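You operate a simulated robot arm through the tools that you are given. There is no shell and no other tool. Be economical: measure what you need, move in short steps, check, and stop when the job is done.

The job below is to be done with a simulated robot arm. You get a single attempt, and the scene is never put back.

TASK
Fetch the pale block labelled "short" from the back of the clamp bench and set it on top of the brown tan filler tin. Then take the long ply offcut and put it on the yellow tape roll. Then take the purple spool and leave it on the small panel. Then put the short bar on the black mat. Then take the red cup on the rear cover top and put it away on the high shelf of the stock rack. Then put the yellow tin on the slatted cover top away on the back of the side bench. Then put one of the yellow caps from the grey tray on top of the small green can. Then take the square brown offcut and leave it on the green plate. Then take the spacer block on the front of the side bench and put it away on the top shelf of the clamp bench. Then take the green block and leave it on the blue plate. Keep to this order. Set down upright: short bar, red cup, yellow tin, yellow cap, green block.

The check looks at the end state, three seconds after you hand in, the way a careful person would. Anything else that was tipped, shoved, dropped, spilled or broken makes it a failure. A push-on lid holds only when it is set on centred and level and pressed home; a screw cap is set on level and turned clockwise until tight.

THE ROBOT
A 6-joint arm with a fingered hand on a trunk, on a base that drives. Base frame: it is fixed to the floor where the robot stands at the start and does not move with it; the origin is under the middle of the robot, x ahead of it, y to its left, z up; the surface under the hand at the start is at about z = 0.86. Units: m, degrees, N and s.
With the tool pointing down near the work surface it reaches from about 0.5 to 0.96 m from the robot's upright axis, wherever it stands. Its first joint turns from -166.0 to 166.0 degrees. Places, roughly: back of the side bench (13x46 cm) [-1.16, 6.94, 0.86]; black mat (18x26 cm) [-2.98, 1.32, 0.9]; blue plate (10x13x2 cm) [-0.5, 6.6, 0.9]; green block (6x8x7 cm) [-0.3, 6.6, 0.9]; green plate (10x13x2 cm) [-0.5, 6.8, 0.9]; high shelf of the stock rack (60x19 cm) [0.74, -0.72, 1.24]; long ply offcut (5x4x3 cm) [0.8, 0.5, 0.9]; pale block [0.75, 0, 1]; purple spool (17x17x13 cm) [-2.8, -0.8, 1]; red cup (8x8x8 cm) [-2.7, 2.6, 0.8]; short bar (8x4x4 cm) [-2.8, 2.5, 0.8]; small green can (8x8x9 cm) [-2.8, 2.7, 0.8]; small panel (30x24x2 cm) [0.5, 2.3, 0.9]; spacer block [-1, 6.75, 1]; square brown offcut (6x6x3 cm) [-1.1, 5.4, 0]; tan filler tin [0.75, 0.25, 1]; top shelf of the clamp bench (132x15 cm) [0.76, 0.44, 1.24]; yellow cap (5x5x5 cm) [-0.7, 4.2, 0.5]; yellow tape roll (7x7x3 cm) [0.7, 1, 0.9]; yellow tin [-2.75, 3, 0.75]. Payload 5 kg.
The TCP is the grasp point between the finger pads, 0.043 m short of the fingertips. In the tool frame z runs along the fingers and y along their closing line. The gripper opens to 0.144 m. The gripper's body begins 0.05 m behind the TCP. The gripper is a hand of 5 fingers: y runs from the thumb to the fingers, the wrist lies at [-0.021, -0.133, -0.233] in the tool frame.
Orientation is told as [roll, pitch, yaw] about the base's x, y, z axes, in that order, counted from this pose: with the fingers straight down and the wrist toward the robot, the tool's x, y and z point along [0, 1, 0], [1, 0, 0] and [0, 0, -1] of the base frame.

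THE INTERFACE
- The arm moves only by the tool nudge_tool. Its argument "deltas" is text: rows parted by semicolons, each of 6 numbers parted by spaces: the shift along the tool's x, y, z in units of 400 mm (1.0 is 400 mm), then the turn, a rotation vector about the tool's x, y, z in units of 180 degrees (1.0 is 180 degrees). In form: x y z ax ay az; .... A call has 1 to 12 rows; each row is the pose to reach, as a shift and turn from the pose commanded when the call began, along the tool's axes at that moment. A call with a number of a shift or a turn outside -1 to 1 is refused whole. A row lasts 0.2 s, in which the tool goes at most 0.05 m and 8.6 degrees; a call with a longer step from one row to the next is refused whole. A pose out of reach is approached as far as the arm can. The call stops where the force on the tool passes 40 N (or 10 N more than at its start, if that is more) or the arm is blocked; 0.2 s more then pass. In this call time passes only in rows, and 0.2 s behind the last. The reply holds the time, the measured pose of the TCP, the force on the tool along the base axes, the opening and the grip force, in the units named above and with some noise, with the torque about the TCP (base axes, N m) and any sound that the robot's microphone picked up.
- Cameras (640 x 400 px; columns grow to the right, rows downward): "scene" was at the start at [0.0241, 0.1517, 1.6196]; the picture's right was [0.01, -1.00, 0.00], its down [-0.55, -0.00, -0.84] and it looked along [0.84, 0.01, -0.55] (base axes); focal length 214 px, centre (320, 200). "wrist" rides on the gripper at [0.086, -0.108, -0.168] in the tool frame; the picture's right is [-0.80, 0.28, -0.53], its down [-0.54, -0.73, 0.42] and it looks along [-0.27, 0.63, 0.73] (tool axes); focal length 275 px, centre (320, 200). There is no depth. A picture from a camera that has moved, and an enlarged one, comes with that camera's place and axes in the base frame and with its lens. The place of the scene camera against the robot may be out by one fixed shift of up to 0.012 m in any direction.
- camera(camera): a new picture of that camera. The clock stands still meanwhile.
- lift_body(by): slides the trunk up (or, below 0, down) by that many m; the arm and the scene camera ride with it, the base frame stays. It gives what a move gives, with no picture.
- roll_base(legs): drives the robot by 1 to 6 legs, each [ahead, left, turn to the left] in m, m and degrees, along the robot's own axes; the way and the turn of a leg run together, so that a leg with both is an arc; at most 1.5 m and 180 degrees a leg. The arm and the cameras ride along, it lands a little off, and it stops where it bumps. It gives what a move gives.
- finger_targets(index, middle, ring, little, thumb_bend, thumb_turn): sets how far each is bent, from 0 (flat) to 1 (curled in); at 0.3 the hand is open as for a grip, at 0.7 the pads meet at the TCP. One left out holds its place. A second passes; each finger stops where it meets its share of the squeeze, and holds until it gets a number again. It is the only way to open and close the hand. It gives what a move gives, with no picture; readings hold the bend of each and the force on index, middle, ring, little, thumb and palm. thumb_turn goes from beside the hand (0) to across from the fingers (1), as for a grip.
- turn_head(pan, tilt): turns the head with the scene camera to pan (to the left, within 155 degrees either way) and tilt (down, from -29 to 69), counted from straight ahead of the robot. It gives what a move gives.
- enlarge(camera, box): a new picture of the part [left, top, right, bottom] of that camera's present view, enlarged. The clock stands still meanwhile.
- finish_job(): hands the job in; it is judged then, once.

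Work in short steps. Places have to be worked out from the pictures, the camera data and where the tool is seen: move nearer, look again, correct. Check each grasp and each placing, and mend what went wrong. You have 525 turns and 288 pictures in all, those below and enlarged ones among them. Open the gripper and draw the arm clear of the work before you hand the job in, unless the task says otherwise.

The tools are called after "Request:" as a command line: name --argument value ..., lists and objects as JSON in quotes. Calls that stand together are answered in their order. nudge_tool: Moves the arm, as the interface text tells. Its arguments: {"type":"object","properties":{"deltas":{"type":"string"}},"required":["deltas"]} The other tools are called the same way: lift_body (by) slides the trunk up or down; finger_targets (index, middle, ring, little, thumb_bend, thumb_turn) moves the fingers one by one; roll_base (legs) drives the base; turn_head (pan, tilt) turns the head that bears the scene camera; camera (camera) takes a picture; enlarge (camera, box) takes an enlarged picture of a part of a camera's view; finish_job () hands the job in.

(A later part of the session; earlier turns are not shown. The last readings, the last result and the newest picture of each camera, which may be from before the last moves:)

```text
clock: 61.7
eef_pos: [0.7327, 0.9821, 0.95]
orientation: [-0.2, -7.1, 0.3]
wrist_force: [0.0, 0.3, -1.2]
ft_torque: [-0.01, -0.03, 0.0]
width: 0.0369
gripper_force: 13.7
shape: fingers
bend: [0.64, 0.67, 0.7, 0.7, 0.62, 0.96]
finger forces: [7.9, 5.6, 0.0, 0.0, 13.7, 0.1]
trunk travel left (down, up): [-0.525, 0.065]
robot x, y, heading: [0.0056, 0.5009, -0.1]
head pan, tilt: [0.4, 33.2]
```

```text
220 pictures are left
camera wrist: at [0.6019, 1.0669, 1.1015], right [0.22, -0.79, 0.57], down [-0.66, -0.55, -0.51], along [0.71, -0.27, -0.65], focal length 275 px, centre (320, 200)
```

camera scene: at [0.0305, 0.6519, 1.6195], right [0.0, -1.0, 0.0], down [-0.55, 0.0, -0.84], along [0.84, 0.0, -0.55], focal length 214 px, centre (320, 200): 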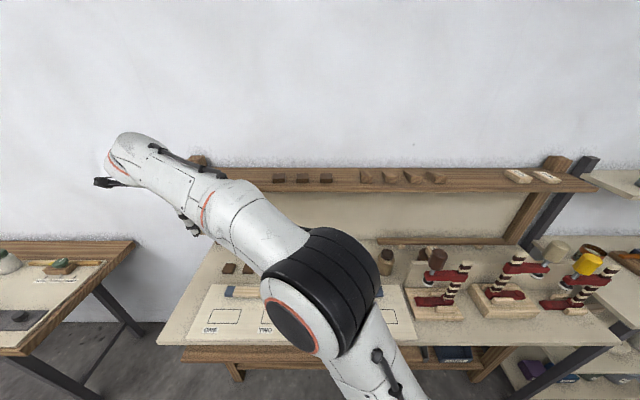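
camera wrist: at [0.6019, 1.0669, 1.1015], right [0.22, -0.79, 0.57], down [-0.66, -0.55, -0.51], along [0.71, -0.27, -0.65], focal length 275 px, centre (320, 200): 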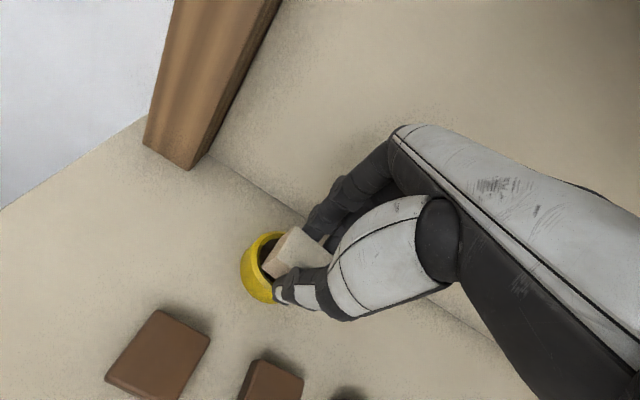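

Alignment looks right by projection. Creep down to contact.

Request:
nudge_tool --deltas "0 -0.001 0.008 0 0 0; 0 -0.002 0.014 0 0 0; 0 -0.003 0.02 0 0 0"

```text
clock: 62.5
eef_pos: [0.732, 0.9798, 0.9427]
orientation: [-0.2, -7.1, 0.3]
wrist_force: [-0.6, -0.1, -0.8]
ft_torque: [-0.01, 0.04, 0.04]
width: 0.037
gripper_force: 14.1
shape: fingers
bend: [0.64, 0.67, 0.7, 0.7, 0.62, 0.96]
finger forces: [7.9, 5.5, 0.1, 0.0, 13.5, 0.1]
trunk travel left (down, up): [-0.525, 0.065]
robot x, y, heading: [0.0022, 0.5003, -0.3]
head pan, tilt: [0.4, 33.2]
```

Request:
nudge_tool --deltas "0 -0.001 0.006 0 0 0; 0 -0.0015 0.012 0 0 0; 0 -0.002 0.018 0 0 0"

```text
clock: 63.3
eef_pos: [0.7311, 0.981, 0.9376]
orientation: [-0.1, -7.3, 0.3]
wrist_force: [-0.8, -0.8, 11.0]
ft_torque: [0.07, 0.26, 0.01]
width: 0.0366
gripper_force: 16.2
shape: fingers
bend: [0.64, 0.66, 0.7, 0.7, 0.62, 0.96]
finger forces: [9.4, 6.3, 0.1, 0.1, 16.0, 0.1]
trunk travel left (down, up): [-0.525, 0.065]
robot x, y, heading: [0.0017, 0.4982, -0.7]
head pan, tilt: [0.4, 33.2]
```

Contact at z 0.9376 (11 N). Release carefully.

Request:
finger_targets --index 0.54 --middle 0.54 --ring 0.54 --little 0.54 --thumb_bend 0.5

Request:
camera --camera "wrist"

```text
clock: 64.3
eef_pos: [0.7302, 0.9807, 0.9358]
orientation: [-0.2, -7.0, 0.4]
wrist_force: [-0.3, 0.4, -0.6]
ft_torque: [0.02, 0.02, 0.01]
width: 0.0706
gripper_force: 0.0
shape: fingers
bend: [0.54, 0.54, 0.54, 0.54, 0.5, 0.97]
finger forces: [0.0, 0.1, 0.1, 0.0, 0.0, 0.0]
trunk travel left (down, up): [-0.525, 0.065]
robot x, y, heading: [0.0041, 0.4969, -0.2]
head pan, tilt: [0.4, 33.2]
```

```text
219 pictures are left
camera wrist: at [0.6016, 1.0654, 1.0872], right [0.22, -0.79, 0.57], down [-0.66, -0.55, -0.51], along [0.71, -0.27, -0.65], focal length 275 px, centre (320, 200)
```

wrist: 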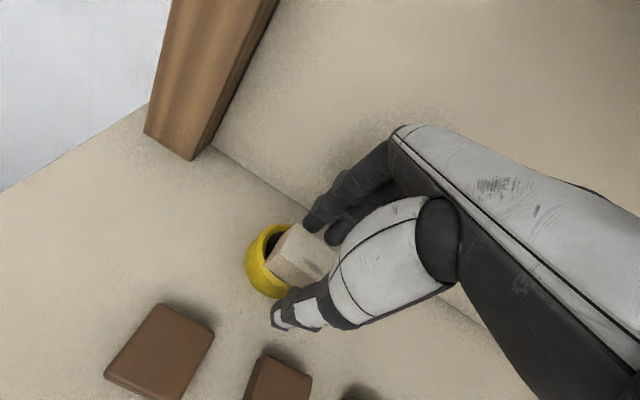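

Released. Rise, back out and check how it sits.

Request:
nudge_tool --deltas "0 0.008 -0.06 0 0 0; 0 0.016 -0.12 0 0 0; 0 0.024 -0.19 0 0 0; 0 -0.08 -0.2 0 0 0; 0 -0.19 -0.21 0 0 0; 0 -0.3 -0.23 0.02 0 0; 0 -0.4 -0.25 0.04 0 0"

Request:
enlarge --camera "wrist" --box '[160, 140, 340, 260]'

```text
clock: 65.9
eef_pos: [0.559, 0.9797, 1.0135]
orientation: [-0.2, 0.1, 0.2]
wrist_force: [0.2, 0.6, 0.4]
ft_torque: [0.01, 0.04, 0.01]
width: 0.0709
gripper_force: 0.1
shape: fingers
bend: [0.54, 0.54, 0.54, 0.54, 0.5, 0.97]
finger forces: [0.0, 0.1, 0.1, 0.1, 0.0, 0.0]
trunk travel left (down, up): [-0.525, 0.065]
robot x, y, heading: [0.0056, 0.5019, -0.2]
head pan, tilt: [0.4, 33.2]
```

```text
3.33 times, centred on (250, 200) of wrist
camera zoom: at [0.45, 1.0646, 1.1807], right [0.29, -0.79, 0.54], down [-0.72, -0.55, -0.42], along [0.63, -0.27, -0.73], focal length 918 px, centre (553, 200)
```

zoom: 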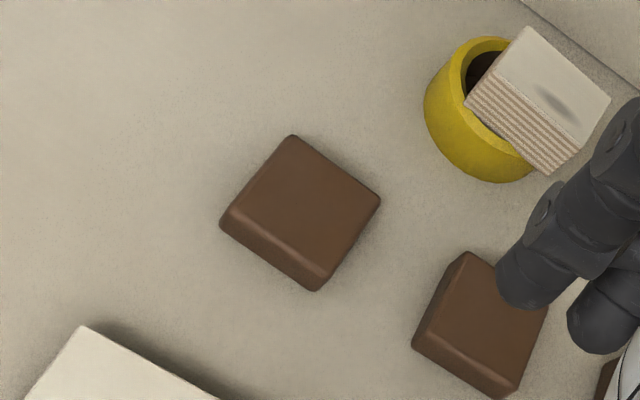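

The offcut rests level on the roll, slightly to one side but well supported. I raise the arm, draw it in, back off from the bench and turn around toward the back side where the spool is.

Request:
nudge_tool --deltas "0 -0.05 -0.1 0 0 0; 0 -0.1 -0.2 0 0 0; 0 -0.15 -0.3 0 0 0; -0.05 -0.2 -0.4 0 0 0; -0.15 -0.22 -0.45 0 0 0; -0.26 -0.22 -0.48 0 0 0; -0.37 -0.22 -0.5 0 0 0; -0.48 -0.22 -0.5 0 0 0; -0.59 -0.22 -0.5 0 0 0; -0.7 -0.22 -0.5 0 0 0; -0.81 -0.22 -0.5 0 0 0; -0.9 -0.22 -0.5 0 0 0"

Request:
roll_base --legs '[[-0.7, 0, 0], [0, 0, 180]]'

Request:
turn_head --pan 0 --tilt 20

Request:
camera --camera "scene"

```text
clock: 68.5
eef_pos: [0.4726, 0.622, 1.217]
orientation: [-0.3, 0.0, 0.4]
wrist_force: [-0.8, 0.4, 0.2]
ft_torque: [0.01, -0.01, 0.03]
width: 0.071
gripper_force: 0.0
shape: fingers
bend: [0.54, 0.54, 0.54, 0.54, 0.5, 0.98]
finger forces: [0.0, 0.0, 0.1, 0.0, 0.1, 0.1]
trunk travel left (down, up): [-0.525, 0.065]
robot x, y, heading: [0.0052, 0.5019, -0.1]
head pan, tilt: [0.4, 33.2]
```

```text
clock: 79.6
eef_pos: [-1.1472, 0.383, 1.2182]
orientation: [-0.2, 0.0, -179.9]
wrist_force: [-1.0, 0.0, -0.2]
ft_torque: [0.02, 0.02, 0.01]
width: 0.0711
gripper_force: 0.0
shape: fingers
bend: [0.54, 0.54, 0.54, 0.54, 0.5, 0.98]
finger forces: [0.0, 0.0, 0.0, 0.0, 0.0, 0.0]
trunk travel left (down, up): [-0.525, 0.065]
robot x, y, heading: [-0.6784, 0.5057, 179.2]
head pan, tilt: [0.4, 33.2]
```

```text
clock: 80.4
eef_pos: [-1.1459, 0.3829, 1.218]
orientation: [-0.2, 0.1, -180.0]
wrist_force: [-0.5, -0.6, 0.3]
ft_torque: [0.0, -0.01, -0.02]
width: 0.0711
gripper_force: 0.1
shape: fingers
bend: [0.54, 0.54, 0.54, 0.54, 0.5, 0.98]
finger forces: [0.0, 0.1, 0.0, 0.0, 0.0, 0.1]
trunk travel left (down, up): [-0.525, 0.065]
robot x, y, heading: [-0.6797, 0.504, 179.2]
head pan, tilt: [0.0, 20.0]
```

```text
217 pictures are left
camera scene: at [-0.7182, 0.3436, 1.6406], right [0.01, 1.0, 0.0], down [0.34, 0.0, -0.94], along [-0.94, 0.01, -0.34], focal length 214 px, centre (320, 200)
```

scene: 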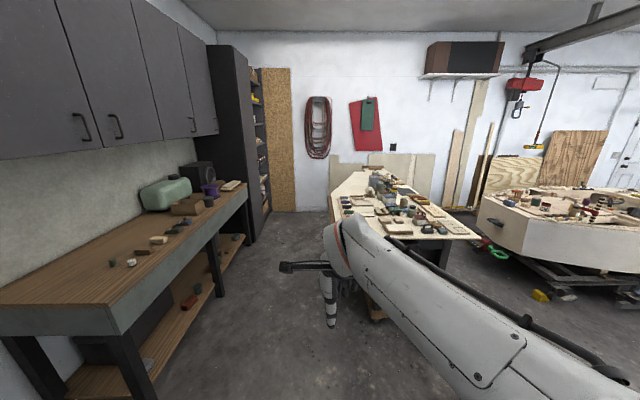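

I see the wall bench on the left with the purple spool, the mat table in the middle, and the boat-like covers at right. I drive down the corridor to in front of the spool, facing the wall bench.

Request:
roll_base --legs '[[0, 0.5, 0], [1.4, 0, 0], [0.5, 0, 0]]'

Request:
turn_head --pan 60 --tilt 25

Request:
camera --camera "scene"

```text
clock: 92.5
eef_pos: [-3.0536, -0.0358, 1.2178]
orientation: [-0.2, 0.1, 177.9]
wrist_force: [0.4, 1.1, -0.1]
ft_torque: [-0.01, 0.0, -0.03]
width: 0.0708
gripper_force: 0.1
shape: fingers
bend: [0.54, 0.54, 0.54, 0.54, 0.5, 0.98]
finger forces: [0.0, 0.0, 0.0, 0.0, 0.0, 0.0]
trunk travel left (down, up): [-0.525, 0.065]
robot x, y, heading: [-2.5786, 0.0623, 177.0]
head pan, tilt: [0.0, 20.0]
```

```text
clock: 93.8
eef_pos: [-3.053, -0.0351, 1.2172]
orientation: [-0.2, 0.1, 177.9]
wrist_force: [0.6, -0.2, 0.0]
ft_torque: [-0.02, 0.0, 0.0]
width: 0.0711
gripper_force: 0.0
shape: fingers
bend: [0.54, 0.54, 0.54, 0.54, 0.5, 0.98]
finger forces: [0.1, 0.0, 0.1, 0.0, 0.0, 0.1]
trunk travel left (down, up): [-0.525, 0.065]
robot x, y, heading: [-2.585, 0.0676, 177.3]
head pan, tilt: [60.0, 25.0]
```

```text
216 pictures are left
camera scene: at [-2.5837, -0.1734, 1.6326], right [-0.84, 0.54, 0.0], down [0.23, 0.36, -0.91], along [-0.49, -0.76, -0.42], focal length 214 px, centre (320, 200)
```

scene: 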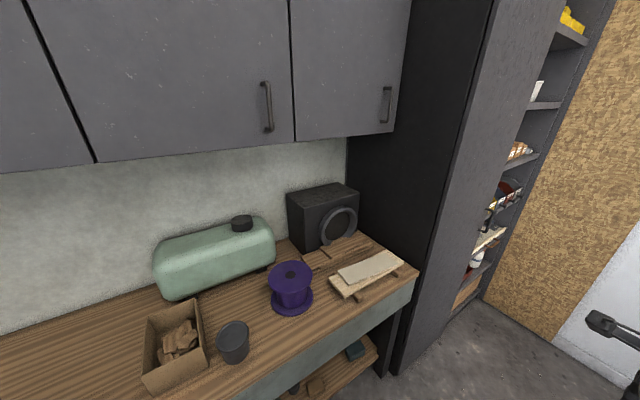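

Request:
enlarge --camera "scene" --box '[230, 240, 350, 330]'

```text
4.44 times, centred on (290, 285) of scene
camera zoom: at [-2.5837, -0.1734, 1.6326], right [-0.84, 0.54, 0.0], down [0.23, 0.36, -0.91], along [-0.49, -0.76, -0.42], focal length 953 px, centre (453, -178)
```

zoom: 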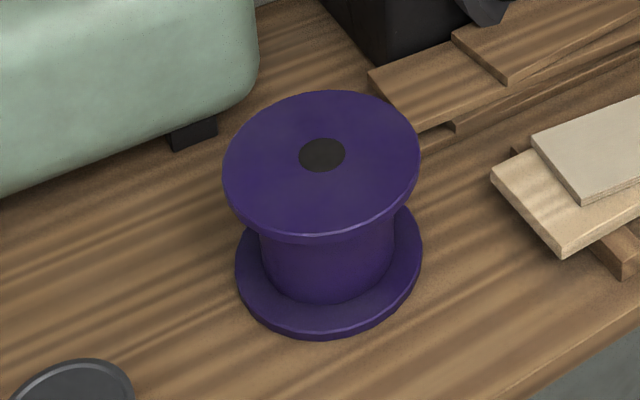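

The spool stands upright: centre ≈(-2.83,-0.775), z 0.86–0.99, flange 17 cm but hub ≈11–12 cm, so I'll grip the hub from the front with the hand horizontal between the flanges. Turn to face the bench.

Request:
roll_base --legs '[[0, 0, 93], [0, -0.2, 0]]'

Request:
turn_head --pan 0 --tilt 35

Request:
camera --camera "scene"

```text
clock: 99.3
eef_pos: [-2.6597, -0.3988, 1.2197]
orientation: [-0.3, 0.1, -90.2]
wrist_force: [-0.6, -0.2, 0.3]
ft_torque: [-0.01, -0.03, -0.06]
width: 0.071
gripper_force: 0.0
shape: fingers
bend: [0.54, 0.54, 0.54, 0.54, 0.5, 0.98]
finger forces: [0.0, 0.0, 0.0, 0.0, 0.1, 0.1]
trunk travel left (down, up): [-0.525, 0.065]
robot x, y, heading: [-2.7781, 0.0689, -91.0]
head pan, tilt: [60.0, 25.0]
```

```text
clock: 100.6
eef_pos: [-2.6593, -0.3986, 1.2184]
orientation: [-0.2, 0.1, -90.1]
wrist_force: [0.6, 1.1, 0.4]
ft_torque: [0.01, 0.02, 0.01]
width: 0.071
gripper_force: 0.1
shape: fingers
bend: [0.54, 0.54, 0.54, 0.54, 0.5, 0.98]
finger forces: [0.0, 0.0, 0.0, 0.1, 0.1, 0.1]
trunk travel left (down, up): [-0.525, 0.065]
robot x, y, heading: [-2.7782, 0.0709, -90.9]
head pan, tilt: [0.0, 35.0]
```

```text
214 pictures are left
camera scene: at [-2.6282, 0.0351, 1.6169], right [-1.0, 0.01, 0.0], down [0.01, 0.57, -0.82], along [-0.01, -0.82, -0.57], focal length 214 px, centre (320, 200)
```

scene: 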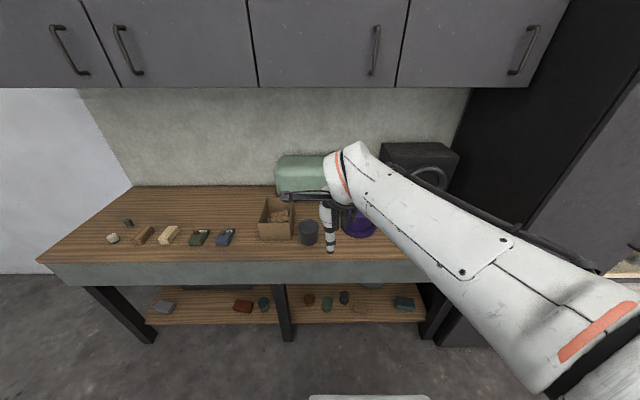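

Open the hand and tilt it forward to horizontal while extending over the bench edge.

Request:
finger_targets --index 0.3 --middle 0.3 --ring 0.3 --little 0.3 --thumb_bend 0.3

Request:
nudge_tool --deltas "0 0.05 0 -0.045 0 0; 0 0.1 0 -0.09 0 0; 0 0.15 0 -0.135 0 0; 0 0.2 0 -0.18 0 0; 0 0.25 0 -0.225 0 0; 0 0.3 0.02 -0.27 0 0; 0 0.35 0.04 -0.315 0 0; 0 0.4 0.06 -0.36 0 0; 0 0.45 0.08 -0.405 0 0; 0 0.48 0.1 -0.45 0 0; 0 0.5 0.12 -0.495 0 0"

Request:
camera --camera "scene"

```text
clock: 101.6
eef_pos: [-2.6593, -0.3977, 1.2179]
orientation: [-0.3, 0.1, -90.1]
wrist_force: [0.0, -0.4, 0.3]
ft_torque: [-0.02, -0.03, 0.0]
width: 0.1492
gripper_force: 0.1
shape: fingers
bend: [0.3, 0.3, 0.3, 0.3, 0.3, 0.98]
finger forces: [0.0, 0.0, 0.0, 0.1, 0.1, 0.0]
trunk travel left (down, up): [-0.525, 0.065]
robot x, y, heading: [-2.7799, 0.0702, -90.4]
head pan, tilt: [0.0, 35.0]
```

```text
clock: 104.0
eef_pos: [-2.5838, -0.544, 1.259]
orientation: [2.2, -69.4, -96.5]
wrist_force: [-0.7, 0.1, 0.2]
ft_torque: [0.01, -0.01, 0.06]
width: 0.1495
gripper_force: 0.0
shape: fingers
bend: [0.3, 0.3, 0.3, 0.3, 0.3, 0.98]
finger forces: [0.0, 0.0, 0.1, 0.0, 0.0, 0.1]
out of reach, approached as far as the arm can: row 7, 8, 9, 10, 11
trunk travel left (down, up): [-0.525, 0.065]
robot x, y, heading: [-2.7779, 0.0684, -90.7]
head pan, tilt: [0.0, 35.0]
```

```text
213 pictures are left
camera scene: at [-2.6288, 0.0351, 1.6169], right [-1.0, 0.01, 0.0], down [0.01, 0.57, -0.82], along [-0.01, -0.82, -0.57], focal length 214 px, centre (320, 200)
```

scene: 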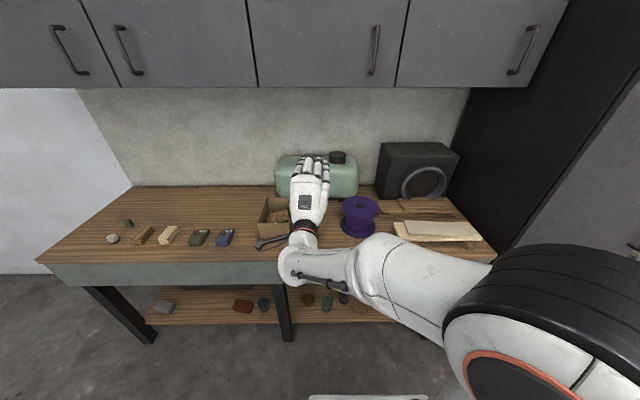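

The last 20° were out of reach, likely as the wrist is too close in. I extend further forward, finishing the tilt.

Request:
nudge_tool --deltas "0 0.04 0.1 -0.02 0 0; 0 0.08 0.2 -0.06 0 0; 0 0.1 0.28 -0.1 0 0; 0 0.1 0.28 -0.114 0 0"

```text
clock: 105.0
eef_pos: [-2.5267, -0.6396, 1.3251]
orientation: [13.0, -77.6, -111.5]
wrist_force: [0.7, -1.7, 0.1]
ft_torque: [0.01, -0.01, 0.01]
width: 0.1492
gripper_force: 0.1
shape: fingers
bend: [0.3, 0.3, 0.3, 0.3, 0.3, 0.98]
finger forces: [0.0, 0.1, 0.0, 0.0, 0.1, 0.0]
out of reach, approached as far as the arm can: row 1, 2, 3, 4
trunk travel left (down, up): [-0.525, 0.065]
robot x, y, heading: [-2.7766, 0.0706, -90.7]
head pan, tilt: [0.0, 35.0]
```

That posture isn't reachable. I go back to level and will instead reach the horizontal pose by yawing first (wrist to the right), then tilting.

Request:
nudge_tool --deltas "0 0 0 0.0433 0.002 -0.0052; 0 0 0 0.0866 0.004 -0.0104; 0 0 0 0.13 0.006 -0.0156; 0 0 0 0.1732 0.008 -0.0208; 0 0 0 0.2165 0.01 -0.026; 0 0 0 0.26 0.012 -0.0312; 0 0 0 0.303 0.014 -0.0364; 0 0 0 0.3464 0.016 -0.0416; 0 0 0 0.39 0.018 -0.0468; 0 0 0 0.433 0.02 -0.052"

```text
clock: 107.2
eef_pos: [-2.5228, -0.6374, 1.3167]
orientation: [0.0, 0.2, -90.0]
wrist_force: [0.7, 0.0, -0.2]
ft_torque: [0.03, 0.0, 0.0]
width: 0.1496
gripper_force: 0.0
shape: fingers
bend: [0.3, 0.3, 0.3, 0.3, 0.3, 0.98]
finger forces: [0.0, 0.0, 0.0, 0.0, 0.0, 0.1]
trunk travel left (down, up): [-0.525, 0.065]
robot x, y, heading: [-2.7767, 0.0723, -90.7]
head pan, tilt: [0.0, 35.0]
```

Request:
nudge_tool --deltas "0 0 0 0 0 -0.045; 0 0 0 0 0 -0.09; 0 0 0 0 0 -0.135; 0 0 0 0 0 -0.18; 0 0 0 0 0 -0.225; 0 0 0 0 0 -0.27; 0 0 0 0 0 -0.315; 0 0 0 0 0 -0.36; 0 0 0 0 0 -0.405; 0 0 0 0 0 -0.45; 0 0 0 0 0 -0.495"

Request:
nudge_tool --deltas "0 0 0 0 -0.045 0; 0 0 0 0 -0.09 0; 0 0 0 0 -0.135 0; 0 0 0 0 -0.18 0; 0 0 0 0 -0.225 0; 0 0 0 0 -0.27 0; 0 0 0 0 -0.315 0; 0 0 0 0 -0.36 0; 0 0 0 0 -0.405 0; 0 0 0 0 -0.45 0; 0 0 0 0 -0.495 0"

Request:
camera --camera "scene"

```text
clock: 109.6
eef_pos: [-2.5279, -0.6051, 1.2983]
orientation: [-0.1, 0.0, -0.6]
wrist_force: [-0.2, 1.0, 0.6]
ft_torque: [-0.06, 0.02, 0.02]
width: 0.1495
gripper_force: 0.0
shape: fingers
bend: [0.3, 0.3, 0.3, 0.3, 0.3, 0.98]
finger forces: [0.0, 0.0, 0.0, 0.0, 0.0, 0.1]
out of reach, approached as far as the arm can: row 9, 10, 11
trunk travel left (down, up): [-0.525, 0.065]
robot x, y, heading: [-2.7779, 0.0699, -90.8]
head pan, tilt: [0.0, 35.0]
```

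```text
clock: 112.0
eef_pos: [-2.5259, -0.6032, 1.3015]
orientation: [-69.7, 0.4, -1.0]
wrist_force: [0.3, 0.2, -0.2]
ft_torque: [0.0, -0.03, 0.0]
width: 0.1495
gripper_force: 0.1
shape: fingers
bend: [0.3, 0.3, 0.3, 0.3, 0.3, 0.98]
finger forces: [0.0, 0.0, 0.0, 0.0, 0.0, 0.1]
out of reach, approached as far as the arm can: row 9, 10, 11
trunk travel left (down, up): [-0.525, 0.065]
robot x, y, heading: [-2.7824, 0.0713, -91.1]
head pan, tilt: [0.0, 35.0]
```

```text
212 pictures are left
camera scene: at [-2.6282, 0.035, 1.6169], right [-1.0, 0.01, 0.0], down [0.01, 0.57, -0.82], along [-0.01, -0.82, -0.57], focal length 214 px, centre (320, 200)
```

scene: 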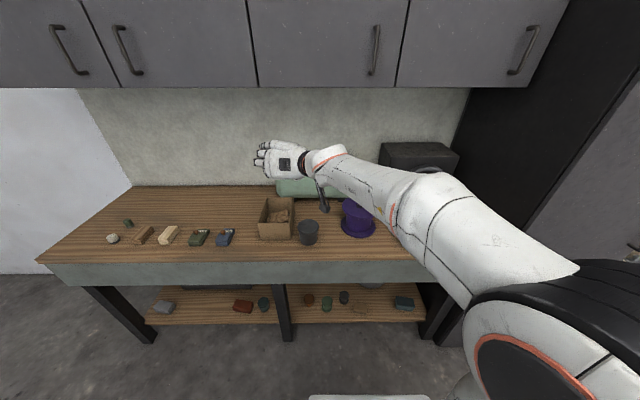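

Tilt reached 70°. Now slide right to the spool's x, then lower the trunk, which should make the full horizontal pose reachable.

Request:
nudge_tool --deltas "0 -0.1 0 0 0 0; 0 -0.2 0 0 0 0; 0 -0.3 0 0 0 0; 0 -0.4 0 0 0 0; 0 -0.5 0 0 0 0; 0 -0.6 0 0 0 0; 0 -0.7 0 0 0 0; 0 -0.75 0 0 0 0"

Request:
lift_body --by -0.22

Request:
camera --camera "scene"

Request:
camera --camera "wrist"

```text
clock: 113.8
eef_pos: [-2.7785, -0.6173, 1.3673]
orientation: [-66.3, 1.0, -3.5]
wrist_force: [0.0, -0.4, 0.3]
ft_torque: [-0.01, -0.01, 0.03]
width: 0.1496
gripper_force: 0.1
shape: fingers
bend: [0.3, 0.3, 0.3, 0.3, 0.3, 0.98]
finger forces: [0.1, 0.0, 0.0, 0.0, 0.0, 0.1]
out of reach, approached as far as the arm can: row 2, 3, 4, 5, 6, 7, 8
trunk travel left (down, up): [-0.525, 0.065]
robot x, y, heading: [-2.7815, 0.0683, -91.1]
head pan, tilt: [0.0, 35.0]
```

```text
clock: 116.1
eef_pos: [-2.7788, -0.6165, 1.1468]
orientation: [-66.3, 1.1, -3.3]
wrist_force: [0.4, -1.0, 0.0]
ft_torque: [0.01, 0.01, 0.01]
width: 0.1496
gripper_force: 0.0
shape: fingers
bend: [0.3, 0.3, 0.3, 0.3, 0.3, 0.98]
finger forces: [0.1, 0.0, 0.1, 0.0, 0.0, 0.1]
trunk travel left (down, up): [-0.305, 0.285]
robot x, y, heading: [-2.7789, 0.0697, -90.8]
head pan, tilt: [0.0, 35.0]
```

```text
211 pictures are left
camera scene: at [-2.6283, 0.0351, 1.3969], right [-1.0, 0.01, 0.0], down [0.01, 0.57, -0.82], along [-0.01, -0.82, -0.57], focal length 214 px, centre (320, 200)
```

scene: 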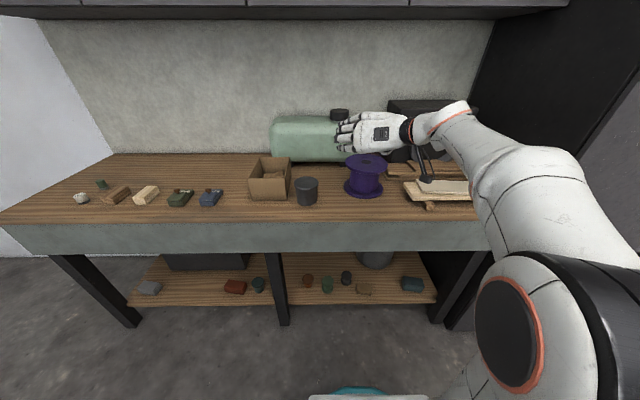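

```text
210 pictures are left
camera wrist: at [-2.8768, -0.4247, 1.1369], right [0.31, 0.15, 0.94], down [-0.75, -0.56, 0.34], along [0.58, -0.81, -0.06], focal length 275 px, centre (320, 200)
```

wrist: 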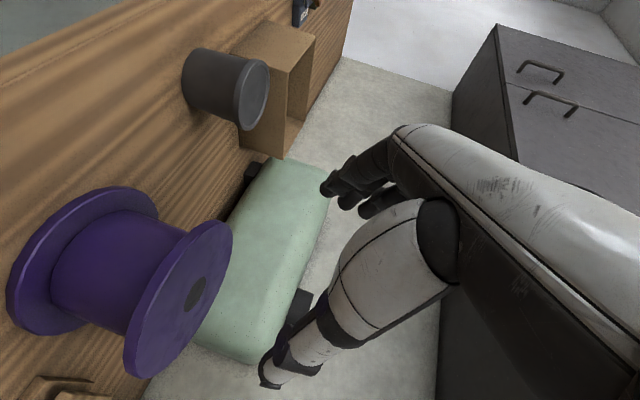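

With the trunk lower, I try moving down and finishing the tilt.

Request:
nudge_tool --deltas "0.1 -0.03 0.04 0 0 0; 0.2 -0.06 0.08 0 -0.03 0; 0.3 -0.1 0.12 0 -0.06 0; 0.38 -0.1375 0.16 0 -0.09 0; 0.42 -0.1375 0.18 0 -0.12 0"

Request:
camera --camera "scene"

```text
clock: 117.3
eef_pos: [-2.7398, -0.6168, 1.1353]
orientation: [-70.2, 2.9, -6.9]
wrist_force: [-1.2, -0.3, -0.1]
ft_torque: [0.02, 0.0, -0.02]
width: 0.1495
gripper_force: 0.0
shape: fingers
bend: [0.3, 0.3, 0.3, 0.3, 0.3, 0.97]
finger forces: [0.0, 0.0, 0.0, 0.0, 0.0, 0.0]
out of reach, approached as far as the arm can: row 1, 2, 3, 4, 5
trunk travel left (down, up): [-0.305, 0.285]
robot x, y, heading: [-2.779, 0.0684, -90.8]
head pan, tilt: [0.0, 35.0]
```

```text
209 pictures are left
camera scene: at [-2.6283, 0.035, 1.3969], right [-1.0, 0.01, 0.0], down [0.01, 0.57, -0.82], along [-0.01, -0.82, -0.57], focal length 214 px, centre (320, 200)
```

scene: 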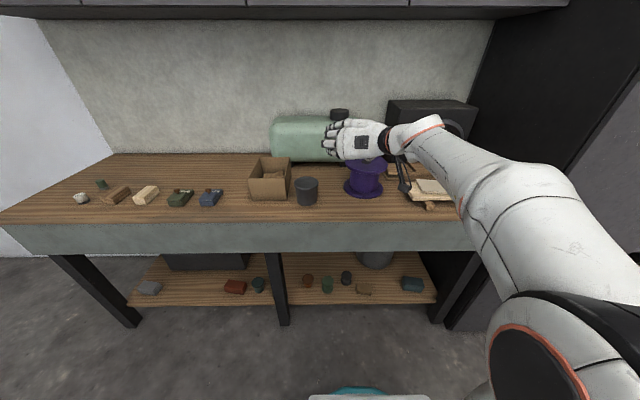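

That pose keeps being limited. A more natural option is rolling the hand (palm sideways, fingers forward), coming in diagonally. I level the hand again first.

Request:
nudge_tool --deltas "0 0 0 0 0.043 0; 0 0 0 0 0.086 0; 0 0 0 0 0.13 0; 0 0 0 0 0.173 0; 0 0 0 0 0.216 0; 0 0 0 0 0.26 0; 0 0 0 0 0.303 0; 0 0 0 0 0.346 0; 0 0 0 0 0.388 0"

Request:
nudge_tool --deltas "0 0 0 0 0 0.045; 0 0 0 0 0 0.09; 0 0 0 0 0 0.135; 0 0 0 0 0 0.18; 0 0 0 0 0 0.225; 0 0 0 0 0 0.27; 0 0 0 0 0 0.315; 0 0 0 0 0 0.36; 0 0 0 0 0 0.405; 0 0 0 0 0 0.45"

```text
clock: 119.3
eef_pos: [-2.7181, -0.5908, 1.1245]
orientation: [-0.3, 2.9, -6.9]
wrist_force: [-0.1, -2.0, -1.2]
ft_torque: [0.17, 0.0, 0.03]
width: 0.1498
gripper_force: 0.1
shape: fingers
bend: [0.3, 0.3, 0.3, 0.3, 0.3, 0.97]
finger forces: [0.0, 0.1, 0.0, 0.0, 0.1, 0.1]
out of reach, approached as far as the arm can: row 8, 9
trunk travel left (down, up): [-0.305, 0.285]
robot x, y, heading: [-2.7777, 0.0681, -90.7]
head pan, tilt: [0.0, 35.0]
```

```text
clock: 121.5
eef_pos: [-2.7211, -0.5022, 1.2815]
orientation: [-3.2, 9.6, -88.6]
wrist_force: [1.0, -0.1, 0.5]
ft_torque: [-0.01, 0.04, 0.01]
width: 0.1494
gripper_force: 0.0
shape: fingers
bend: [0.3, 0.3, 0.3, 0.3, 0.3, 0.98]
finger forces: [0.1, 0.1, 0.0, 0.0, 0.0, 0.1]
out of reach, approached as far as the arm can: row 1, 2, 3, 4, 5, 6, 7, 8, 9, 10
trunk travel left (down, up): [-0.305, 0.285]
robot x, y, heading: [-2.7781, 0.0719, -90.7]
head pan, tilt: [0.0, 35.0]
```

Request:
camera --camera "scene"

```text
208 pictures are left
camera scene: at [-2.6276, 0.035, 1.3968], right [-1.0, 0.01, 0.0], down [0.01, 0.57, -0.82], along [-0.01, -0.82, -0.57], focal length 214 px, centre (320, 200)
```

scene: 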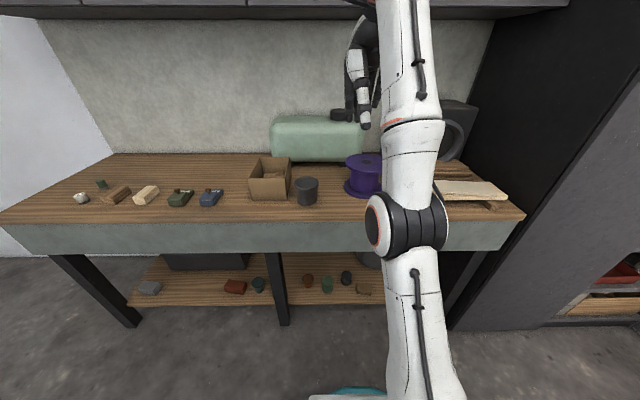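

The arm reaches upward too high here; lower working heights suit it. I level and bring the hand down in front of the bench edge, then restore the trunk.

Request:
nudge_tool --deltas "0 0 0.1 -0.015 0.005 0; 0 0 0.2 -0.03 0.01 0; 0 0 0.3 -0.045 0.018 0; 0 0 0.4 -0.053 0.018 0; 0 0 0.5 -0.053 0.018 0"

Request:
lift_body --by 0.1

Request:
camera --camera "scene"

```text
clock: 122.7
eef_pos: [-2.7185, -0.4885, 1.3005]
orientation: [-0.5, 7.4, -88.7]
wrist_force: [-0.8, -0.8, 0.0]
ft_torque: [0.04, -0.01, 0.02]
width: 0.1495
gripper_force: 0.0
shape: fingers
bend: [0.3, 0.3, 0.3, 0.3, 0.3, 0.98]
finger forces: [0.1, 0.0, 0.0, 0.0, 0.1, 0.0]
out of reach, approached as far as the arm can: row 1, 2, 3, 4, 5
trunk travel left (down, up): [-0.305, 0.285]
robot x, y, heading: [-2.7754, 0.0683, -90.9]
head pan, tilt: [0.0, 35.0]
```

```text
clock: 124.0
eef_pos: [-2.719, -0.4879, 1.401]
orientation: [-0.5, 7.4, -88.6]
wrist_force: [-0.1, -0.1, -0.7]
ft_torque: [0.02, 0.01, 0.0]
width: 0.1495
gripper_force: 0.0
shape: fingers
bend: [0.3, 0.3, 0.3, 0.3, 0.3, 0.98]
finger forces: [0.0, 0.0, 0.0, 0.1, 0.0, 0.0]
trunk travel left (down, up): [-0.405, 0.185]
robot x, y, heading: [-2.778, 0.0724, -90.8]
head pan, tilt: [0.0, 35.0]
```

```text
207 pictures are left
camera scene: at [-2.6282, 0.035, 1.4968], right [-1.0, 0.01, 0.0], down [0.01, 0.57, -0.82], along [-0.01, -0.82, -0.57], focal length 214 px, centre (320, 200)
```

scene: 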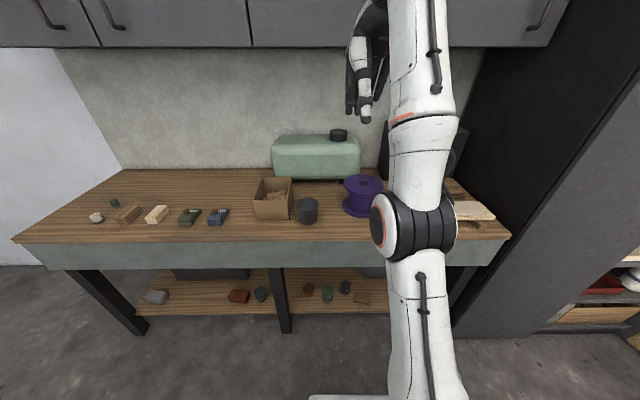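

The arm seems to have flipped to an elbow-forward branch. I reverse the last yaw to swing the elbow back to the right.

Request:
nudge_tool --deltas "0 0 0.05 0 0 -0.045; 0 0.02 0.1 0 0 -0.09; 0 0.05 0.15 0 0 -0.135; 0 0.1 0.2 0 0 -0.18; 0 0.15 0.25 0 0 -0.225; 0 0.2 0.3 0 0 -0.27; 0 0.25 0.35 0 0 -0.315; 0 0.28 0.4 0 0 -0.36; 0 0.28 0.45 0 0 -0.405; 0 0.28 0.45 0 0 -0.45"

Request:
camera --camera "scene"

```text
clock: 126.2
eef_pos: [-2.7157, -0.5748, 1.2099]
orientation: [7.0, 1.6, -7.4]
wrist_force: [-0.1, -0.4, 0.9]
ft_torque: [-0.03, -0.01, 0.01]
width: 0.1496
gripper_force: 0.1
shape: fingers
bend: [0.3, 0.3, 0.3, 0.3, 0.3, 0.98]
finger forces: [0.0, 0.0, 0.1, 0.0, 0.1, 0.0]
out of reach, approached as far as the arm can: row 1, 2, 3, 4, 5, 6, 7, 8, 9
trunk travel left (down, up): [-0.405, 0.185]
robot x, y, heading: [-2.7793, 0.0735, -91.1]
head pan, tilt: [0.0, 35.0]
```

```text
206 pictures are left
camera scene: at [-2.6281, 0.0363, 1.4969], right [-1.0, 0.01, 0.0], down [0.01, 0.57, -0.82], along [-0.01, -0.82, -0.57], focal length 214 px, centre (320, 200)
```

scene: 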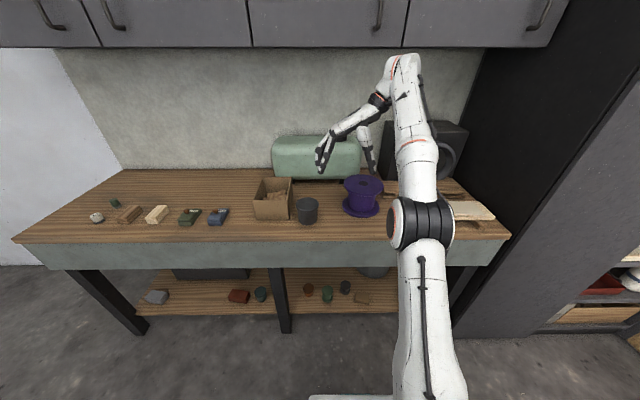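

Reached again. Lower straight down to see if the arm is free in this posture.

Request:
nudge_tool --deltas "0 0 0.1 0 -0.01 0; 0 0 0.2 0 -0.02 0; 0 0 0.3 0 -0.035 0; 0 0 0.4 0 -0.035 0"

Request:
camera --camera "scene"

```text
clock: 127.2
eef_pos: [-2.7199, -0.5574, 1.049]
orientation: [0.9, 1.6, -7.4]
wrist_force: [-0.2, -0.1, -0.4]
ft_torque: [-0.01, -0.03, 0.04]
width: 0.1494
gripper_force: 0.1
shape: fingers
bend: [0.3, 0.3, 0.3, 0.3, 0.3, 0.98]
finger forces: [0.1, 0.0, 0.0, 0.1, 0.0, 0.0]
trunk travel left (down, up): [-0.405, 0.185]
robot x, y, heading: [-2.7792, 0.0705, -90.9]
head pan, tilt: [0.0, 35.0]
```

```text
205 pictures are left
camera scene: at [-2.6282, 0.0351, 1.4969], right [-1.0, 0.01, 0.0], down [0.01, 0.57, -0.82], along [-0.01, -0.82, -0.57], focal length 214 px, centre (320, 200)
```

scene: 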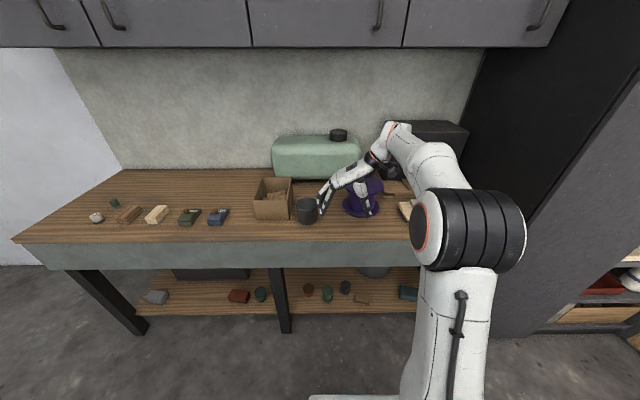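

The arm is free here (the trouble was only height). Retry tilting the palm forward at this lower height.

Request:
nudge_tool --deltas "0 0 0 0 -0.045 0; 0 0 0 0 -0.09 0; 0 0 0 0 -0.135 0; 0 0 0 0 -0.18 0; 0 0 0 0 -0.225 0; 0 0 0 0 -0.27 0; 0 0 0 0 -0.315 0; 0 0 0 0 -0.36 0; 0 0 0 0 -0.405 0; 0 0 0 0 -0.45 0; 0 0 0 0 -0.495 0"

Request:
camera --camera "scene"

```text
clock: 129.8
eef_pos: [-2.6605, -0.4755, 1.1676]
orientation: [-74.8, 6.7, -10.0]
wrist_force: [-0.2, 1.2, 0.7]
ft_torque: [0.01, -0.02, 0.02]
width: 0.1495
gripper_force: 0.1
shape: fingers
bend: [0.3, 0.3, 0.3, 0.3, 0.3, 0.97]
finger forces: [0.1, 0.1, 0.1, 0.0, 0.0, 0.1]
out of reach, approached as far as the arm can: row 7, 8, 9, 10, 11
trunk travel left (down, up): [-0.405, 0.185]
robot x, y, heading: [-2.7766, 0.0681, -90.9]
head pan, tilt: [0.0, 35.0]
stopped in row 11: the arm was blocked; the commanded pose is now the measured one
```

```text
204 pictures are left
camera scene: at [-2.6284, 0.036, 1.4969], right [-1.0, 0.01, 0.0], down [0.01, 0.57, -0.82], along [-0.01, -0.82, -0.57], focal length 214 px, centre (320, 200)
```

scene: 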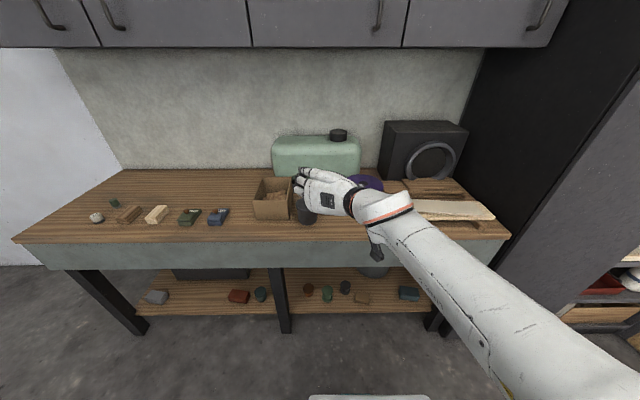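

Close to the goal; the wrist is too near the robot. Extend forward along the tool axis while completing the tilt.

Request:
nudge_tool --deltas "0 -0.03 0.1 0 0 0; 0 -0.06 0.2 0 -0.02 0; 0 -0.1 0.3 0 -0.04 0; 0 -0.15 0.4 0 -0.06 0; 0 -0.2 0.48 0 -0.08 0"

```text
clock: 131.0
eef_pos: [-2.6932, -0.6025, 1.2545]
orientation: [-80.1, 9.3, -12.5]
wrist_force: [0.6, 0.4, 0.1]
ft_torque: [0.0, -0.02, 0.01]
width: 0.1499
gripper_force: 0.0
shape: fingers
bend: [0.3, 0.3, 0.3, 0.3, 0.3, 0.98]
finger forces: [0.1, 0.0, 0.0, 0.0, 0.1, 0.0]
out of reach, approached as far as the arm can: row 1, 2, 3, 4, 5
trunk travel left (down, up): [-0.405, 0.185]
robot x, y, heading: [-2.7843, 0.0718, -90.9]
head pan, tilt: [0.0, 35.0]
```

Request:
nudge_tool --deltas "0.1 0 0 0 0 0; 0.2 0 0 0 0 0; 0.3 0 0 0 0 0; 0.4 0 0 0 0 0; 0.5 0 0 0 0 0"

Request:
camera --camera "scene"

```text
clock: 132.2
eef_pos: [-2.6787, -0.5393, 1.1652]
orientation: [-75.7, 11.9, -13.7]
wrist_force: [-0.3, 0.6, 0.3]
ft_torque: [-0.02, -0.01, 0.02]
width: 0.1496
gripper_force: 0.0
shape: fingers
bend: [0.3, 0.3, 0.3, 0.3, 0.3, 0.98]
finger forces: [0.0, 0.0, 0.0, 0.0, 0.0, 0.0]
out of reach, approached as far as the arm can: row 1, 2, 3, 4, 5
trunk travel left (down, up): [-0.405, 0.185]
robot x, y, heading: [-2.7817, 0.0723, -90.8]
head pan, tilt: [0.0, 35.0]
```

```text
203 pictures are left
camera scene: at [-2.6283, 0.035, 1.4969], right [-1.0, 0.01, 0.0], down [0.01, 0.57, -0.82], along [-0.01, -0.82, -0.57], focal length 214 px, centre (320, 200)
```

scene: 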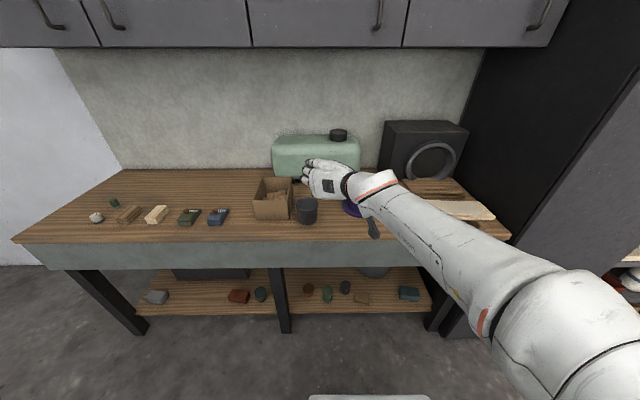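

Still limited. Switch to the rolled-hand option: level first (tool y +), then yaw fingers forward at low height.

Request:
nudge_tool --deltas "0 0 0 0 0.043 0; 0 0 0 0 0.086 0; 0 0 0 0 0.13 0; 0 0 0 0 0.173 0; 0 0 0 0 0.216 0; 0 0 0 0 0.26 0; 0 0 0 0 0.303 0; 0 0 0 0 0.346 0; 0 0 0 0 0.388 0; 0 0 0 0 0.42 0"

Request:
nudge_tool --deltas "0 0 0.1 0 0 0; 0 0 0.2 0 0 0; 0 0 0.3 0 0 0; 0 0 0.35 0 0 0"

```text
clock: 134.4
eef_pos: [-2.6755, -0.5417, 1.1657]
orientation: [-0.1, 11.9, -13.7]
wrist_force: [0.2, -0.1, -0.8]
ft_torque: [0.01, -0.01, 0.0]
width: 0.1499
gripper_force: 0.0
shape: fingers
bend: [0.3, 0.3, 0.3, 0.3, 0.3, 0.98]
finger forces: [0.0, 0.0, 0.1, 0.1, 0.1, 0.0]
trunk travel left (down, up): [-0.405, 0.185]
robot x, y, heading: [-2.7783, 0.0703, -90.9]
head pan, tilt: [0.0, 35.0]
```

```text
clock: 135.4
eef_pos: [-2.7045, -0.5337, 1.0293]
orientation: [-0.1, 11.9, -13.7]
wrist_force: [-0.1, -0.4, -0.1]
ft_torque: [-0.03, 0.02, 0.01]
width: 0.1501
gripper_force: 0.1
shape: fingers
bend: [0.3, 0.3, 0.3, 0.3, 0.3, 0.98]
finger forces: [0.1, 0.1, 0.0, 0.1, 0.1, 0.1]
trunk travel left (down, up): [-0.405, 0.185]
robot x, y, heading: [-2.7796, 0.0668, -90.9]
head pan, tilt: [0.0, 35.0]
```

Request:
nudge_tool --deltas "0 0 0 -0.02 0 0.04; 0 0 0 -0.04 0 0.08; 0 0 0 -0.05 0 0.125; 0 0 0 -0.05 0 0.17; 0 0 0 -0.05 0 0.215; 0 0 0 -0.05 0 0.26; 0 0 0 -0.05 0 0.305; 0 0 0 -0.05 0 0.35; 0 0 0 -0.05 0 0.395; 0 0 0 -0.05 0 0.42"

```text
clock: 137.6
eef_pos: [-2.704, -0.5351, 1.029]
orientation: [-6.5, -3.7, -88.7]
wrist_force: [0.4, 0.3, -0.9]
ft_torque: [0.01, 0.01, 0.0]
width: 0.1498
gripper_force: 0.2
shape: fingers
bend: [0.3, 0.3, 0.3, 0.3, 0.3, 0.98]
finger forces: [0.0, 0.1, 0.0, 0.0, 0.0, 0.0]
trunk travel left (down, up): [-0.405, 0.185]
robot x, y, heading: [-2.7797, 0.0705, -90.8]
head pan, tilt: [0.0, 35.0]
```

Now roll the hand about the finger direction so the palm faces left.

Request:
nudge_tool --deltas "0 0 0 0.01 0.045 0; 0 0 0 0.02 0.09 0; 0 0 0 0.02 0.135 0; 0 0 0 0.02 0.18 0; 0 0 0 0.02 0.225 0; 0 0 0 0.02 0.27 0; 0 0 0 0.02 0.315 0; 0 0 0 0.02 0.36 0; 0 0 0 0.02 0.405 0; 0 0 0 0.02 0.45 0; 0 0 0 0.02 0.495 0; 0 0 0 0.02 0.535 0"

Request:
camera --camera "scene"

```text
clock: 140.2
eef_pos: [-2.7032, -0.5345, 1.0282]
orientation: [89.8, -1.3, -86.7]
wrist_force: [-0.8, -0.1, 0.5]
ft_torque: [-0.03, 0.02, -0.02]
width: 0.1497
gripper_force: 0.0
shape: fingers
bend: [0.3, 0.3, 0.3, 0.3, 0.3, 0.98]
finger forces: [0.0, 0.0, 0.0, 0.0, 0.0, 0.1]
trunk travel left (down, up): [-0.405, 0.185]
robot x, y, heading: [-2.7792, 0.0713, -90.5]
head pan, tilt: [0.0, 35.0]
```

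```text
202 pictures are left
camera scene: at [-2.6284, 0.0352, 1.4969], right [-1.0, 0.01, 0.0], down [0.01, 0.57, -0.82], along [-0.01, -0.82, -0.57], focal length 214 px, centre (320, 200)
```

scene: 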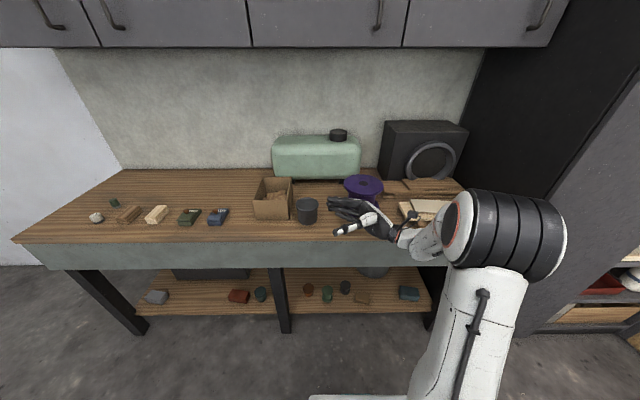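

Full roll reached easily. Now move above/in front of the spool a bit higher, then turn about vertical toward a front-right approach.

Request:
nudge_tool --deltas "0.05 0.05 -0.07 0 0 0; 0.1 0.1 -0.14 0 0 0; 0.15 0.15 -0.21 -0.03 0 0; 0.15 0.22 -0.29 -0.075 0 0; 0.15 0.29 -0.37 -0.12 0 0; 0.15 0.29 -0.37 -0.165 0 0; 0.15 0.29 -0.37 -0.21 0 0; 0.15 0.29 -0.37 -0.255 0 0; 0.15 0.29 -0.37 -0.3 0 0; 0.15 0.29 -0.37 -0.33 0 0"

Request:
camera --camera "scene"

Request:
camera --camera "wrist"

```text
clock: 142.4
eef_pos: [-2.8445, -0.6565, 1.0927]
orientation: [91.0, -0.9, -146.0]
wrist_force: [-1.0, 0.0, -1.1]
ft_torque: [-0.01, 0.0, 0.0]
width: 0.1497
gripper_force: 0.0
shape: fingers
bend: [0.3, 0.3, 0.3, 0.3, 0.3, 0.98]
finger forces: [0.0, 0.1, 0.0, 0.0, 0.1, 0.0]
trunk travel left (down, up): [-0.405, 0.185]
robot x, y, heading: [-2.7778, 0.0693, -90.6]
head pan, tilt: [0.0, 35.0]
```

```text
201 pictures are left
camera scene: at [-2.6284, 0.0353, 1.4969], right [-1.0, 0.01, 0.0], down [0.01, 0.57, -0.82], along [-0.01, -0.82, -0.57], focal length 214 px, centre (320, 200)
```

scene: 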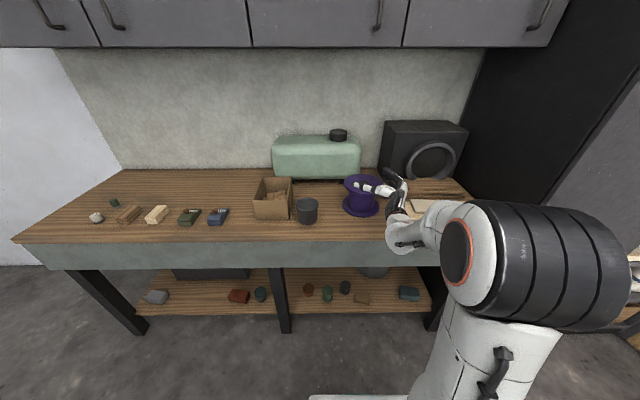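

```text
200 pictures are left
camera wrist: at [-2.8481, -0.457, 1.1735], right [-0.54, 0.27, -0.8], down [0.84, 0.04, -0.55], along [-0.11, -0.96, -0.25], focal length 275 px, centre (320, 200)
```

wrist: 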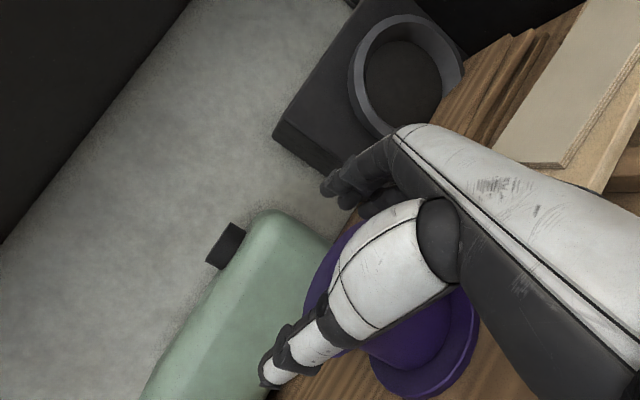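

Reachable and clear. I zoom on the spool from this view to refine its centre.

Request:
enlarge --camera "scene" --box '[320, 150, 480, 250]'

```text
4.00 times, centred on (400, 200) of scene
camera zoom: at [-2.6284, 0.0353, 1.4969], right [-1.0, 0.01, 0.0], down [0.01, 0.57, -0.82], along [-0.01, -0.82, -0.57], focal length 858 px, centre (0, 200)
```

zoom: 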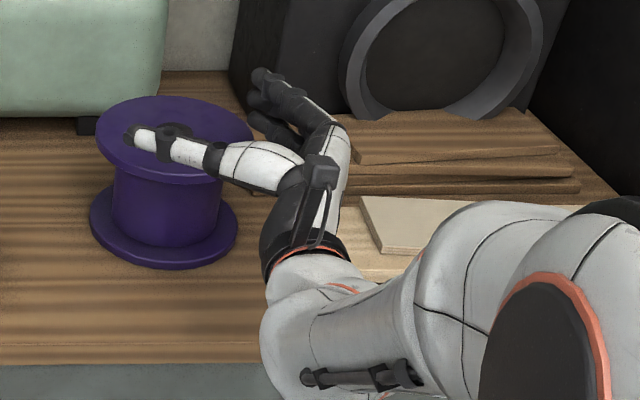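

Estimates for the spool centre average ≈(-2.838,-0.805). I move to a pre-grasp point 15 cm back along the palm direction and lower to hub height.

Request:
nudge_tool --deltas "0 0.1 -0.03 0 0 0; 0 0.195 -0.0575 0 0 0; -0.1 0.195 -0.0575 0 0 0; -0.2 0.195 -0.0575 0 0 0; -0.3 0.195 -0.0575 0 0 0; -0.38 0.195 -0.0575 0 0 0"

Request:
camera --camera "wrist"

Request:
enlarge --camera "scene" --box '[320, 150, 480, 250]'

```text
clock: 143.5
eef_pos: [-2.9228, -0.6879, 1.0218]
orientation: [92.3, -2.2, -146.1]
wrist_force: [-1.1, 0.8, 14.9]
ft_torque: [0.91, 1.15, 0.19]
width: 0.1504
gripper_force: 7.9
shape: fingers
bend: [0.3, 0.3, 0.3, 0.3, 0.29, 0.98]
finger forces: [0.0, 0.0, 0.1, 0.2, 0.4, 15.1]
trunk travel left (down, up): [-0.405, 0.185]
robot x, y, heading: [-2.7764, 0.073, -90.5]
head pan, tilt: [0.0, 35.0]
stopped in row 5: the force on the tool passed its limit at 49 N (the readings are from after the stop); the commanded pose is now the measured one
```

```text
198 pictures are left
camera wrist: at [-2.9267, -0.4844, 1.0967], right [-0.54, 0.24, -0.81], down [0.83, 0.03, -0.55], along [-0.11, -0.97, -0.22], focal length 275 px, centre (320, 200)
```

wrist: 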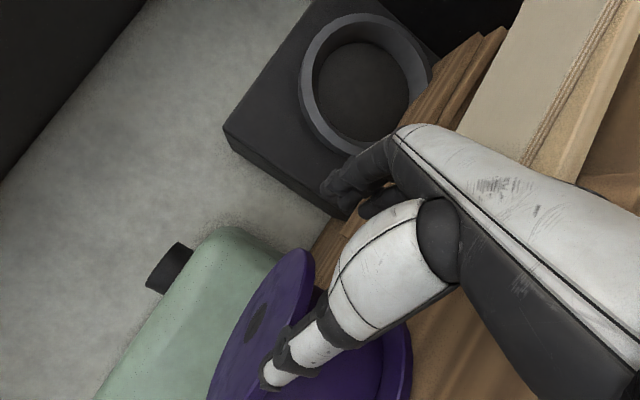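

```text
4.00 times, centred on (400, 200) of scene
camera zoom: at [-2.6278, 0.0366, 1.497], right [-1.0, 0.01, 0.0], down [0.01, 0.57, -0.82], along [-0.01, -0.82, -0.57], focal length 858 px, centre (0, 200)
```

zoom: 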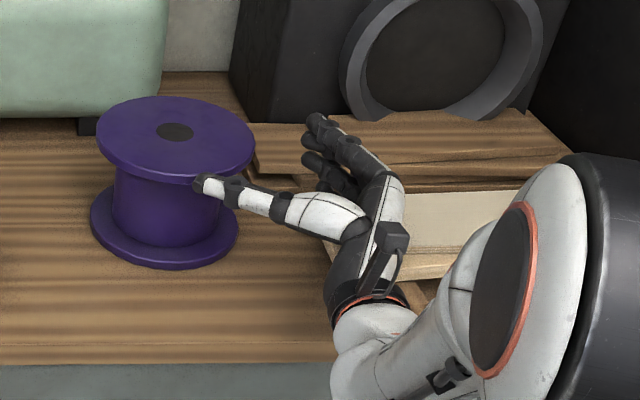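

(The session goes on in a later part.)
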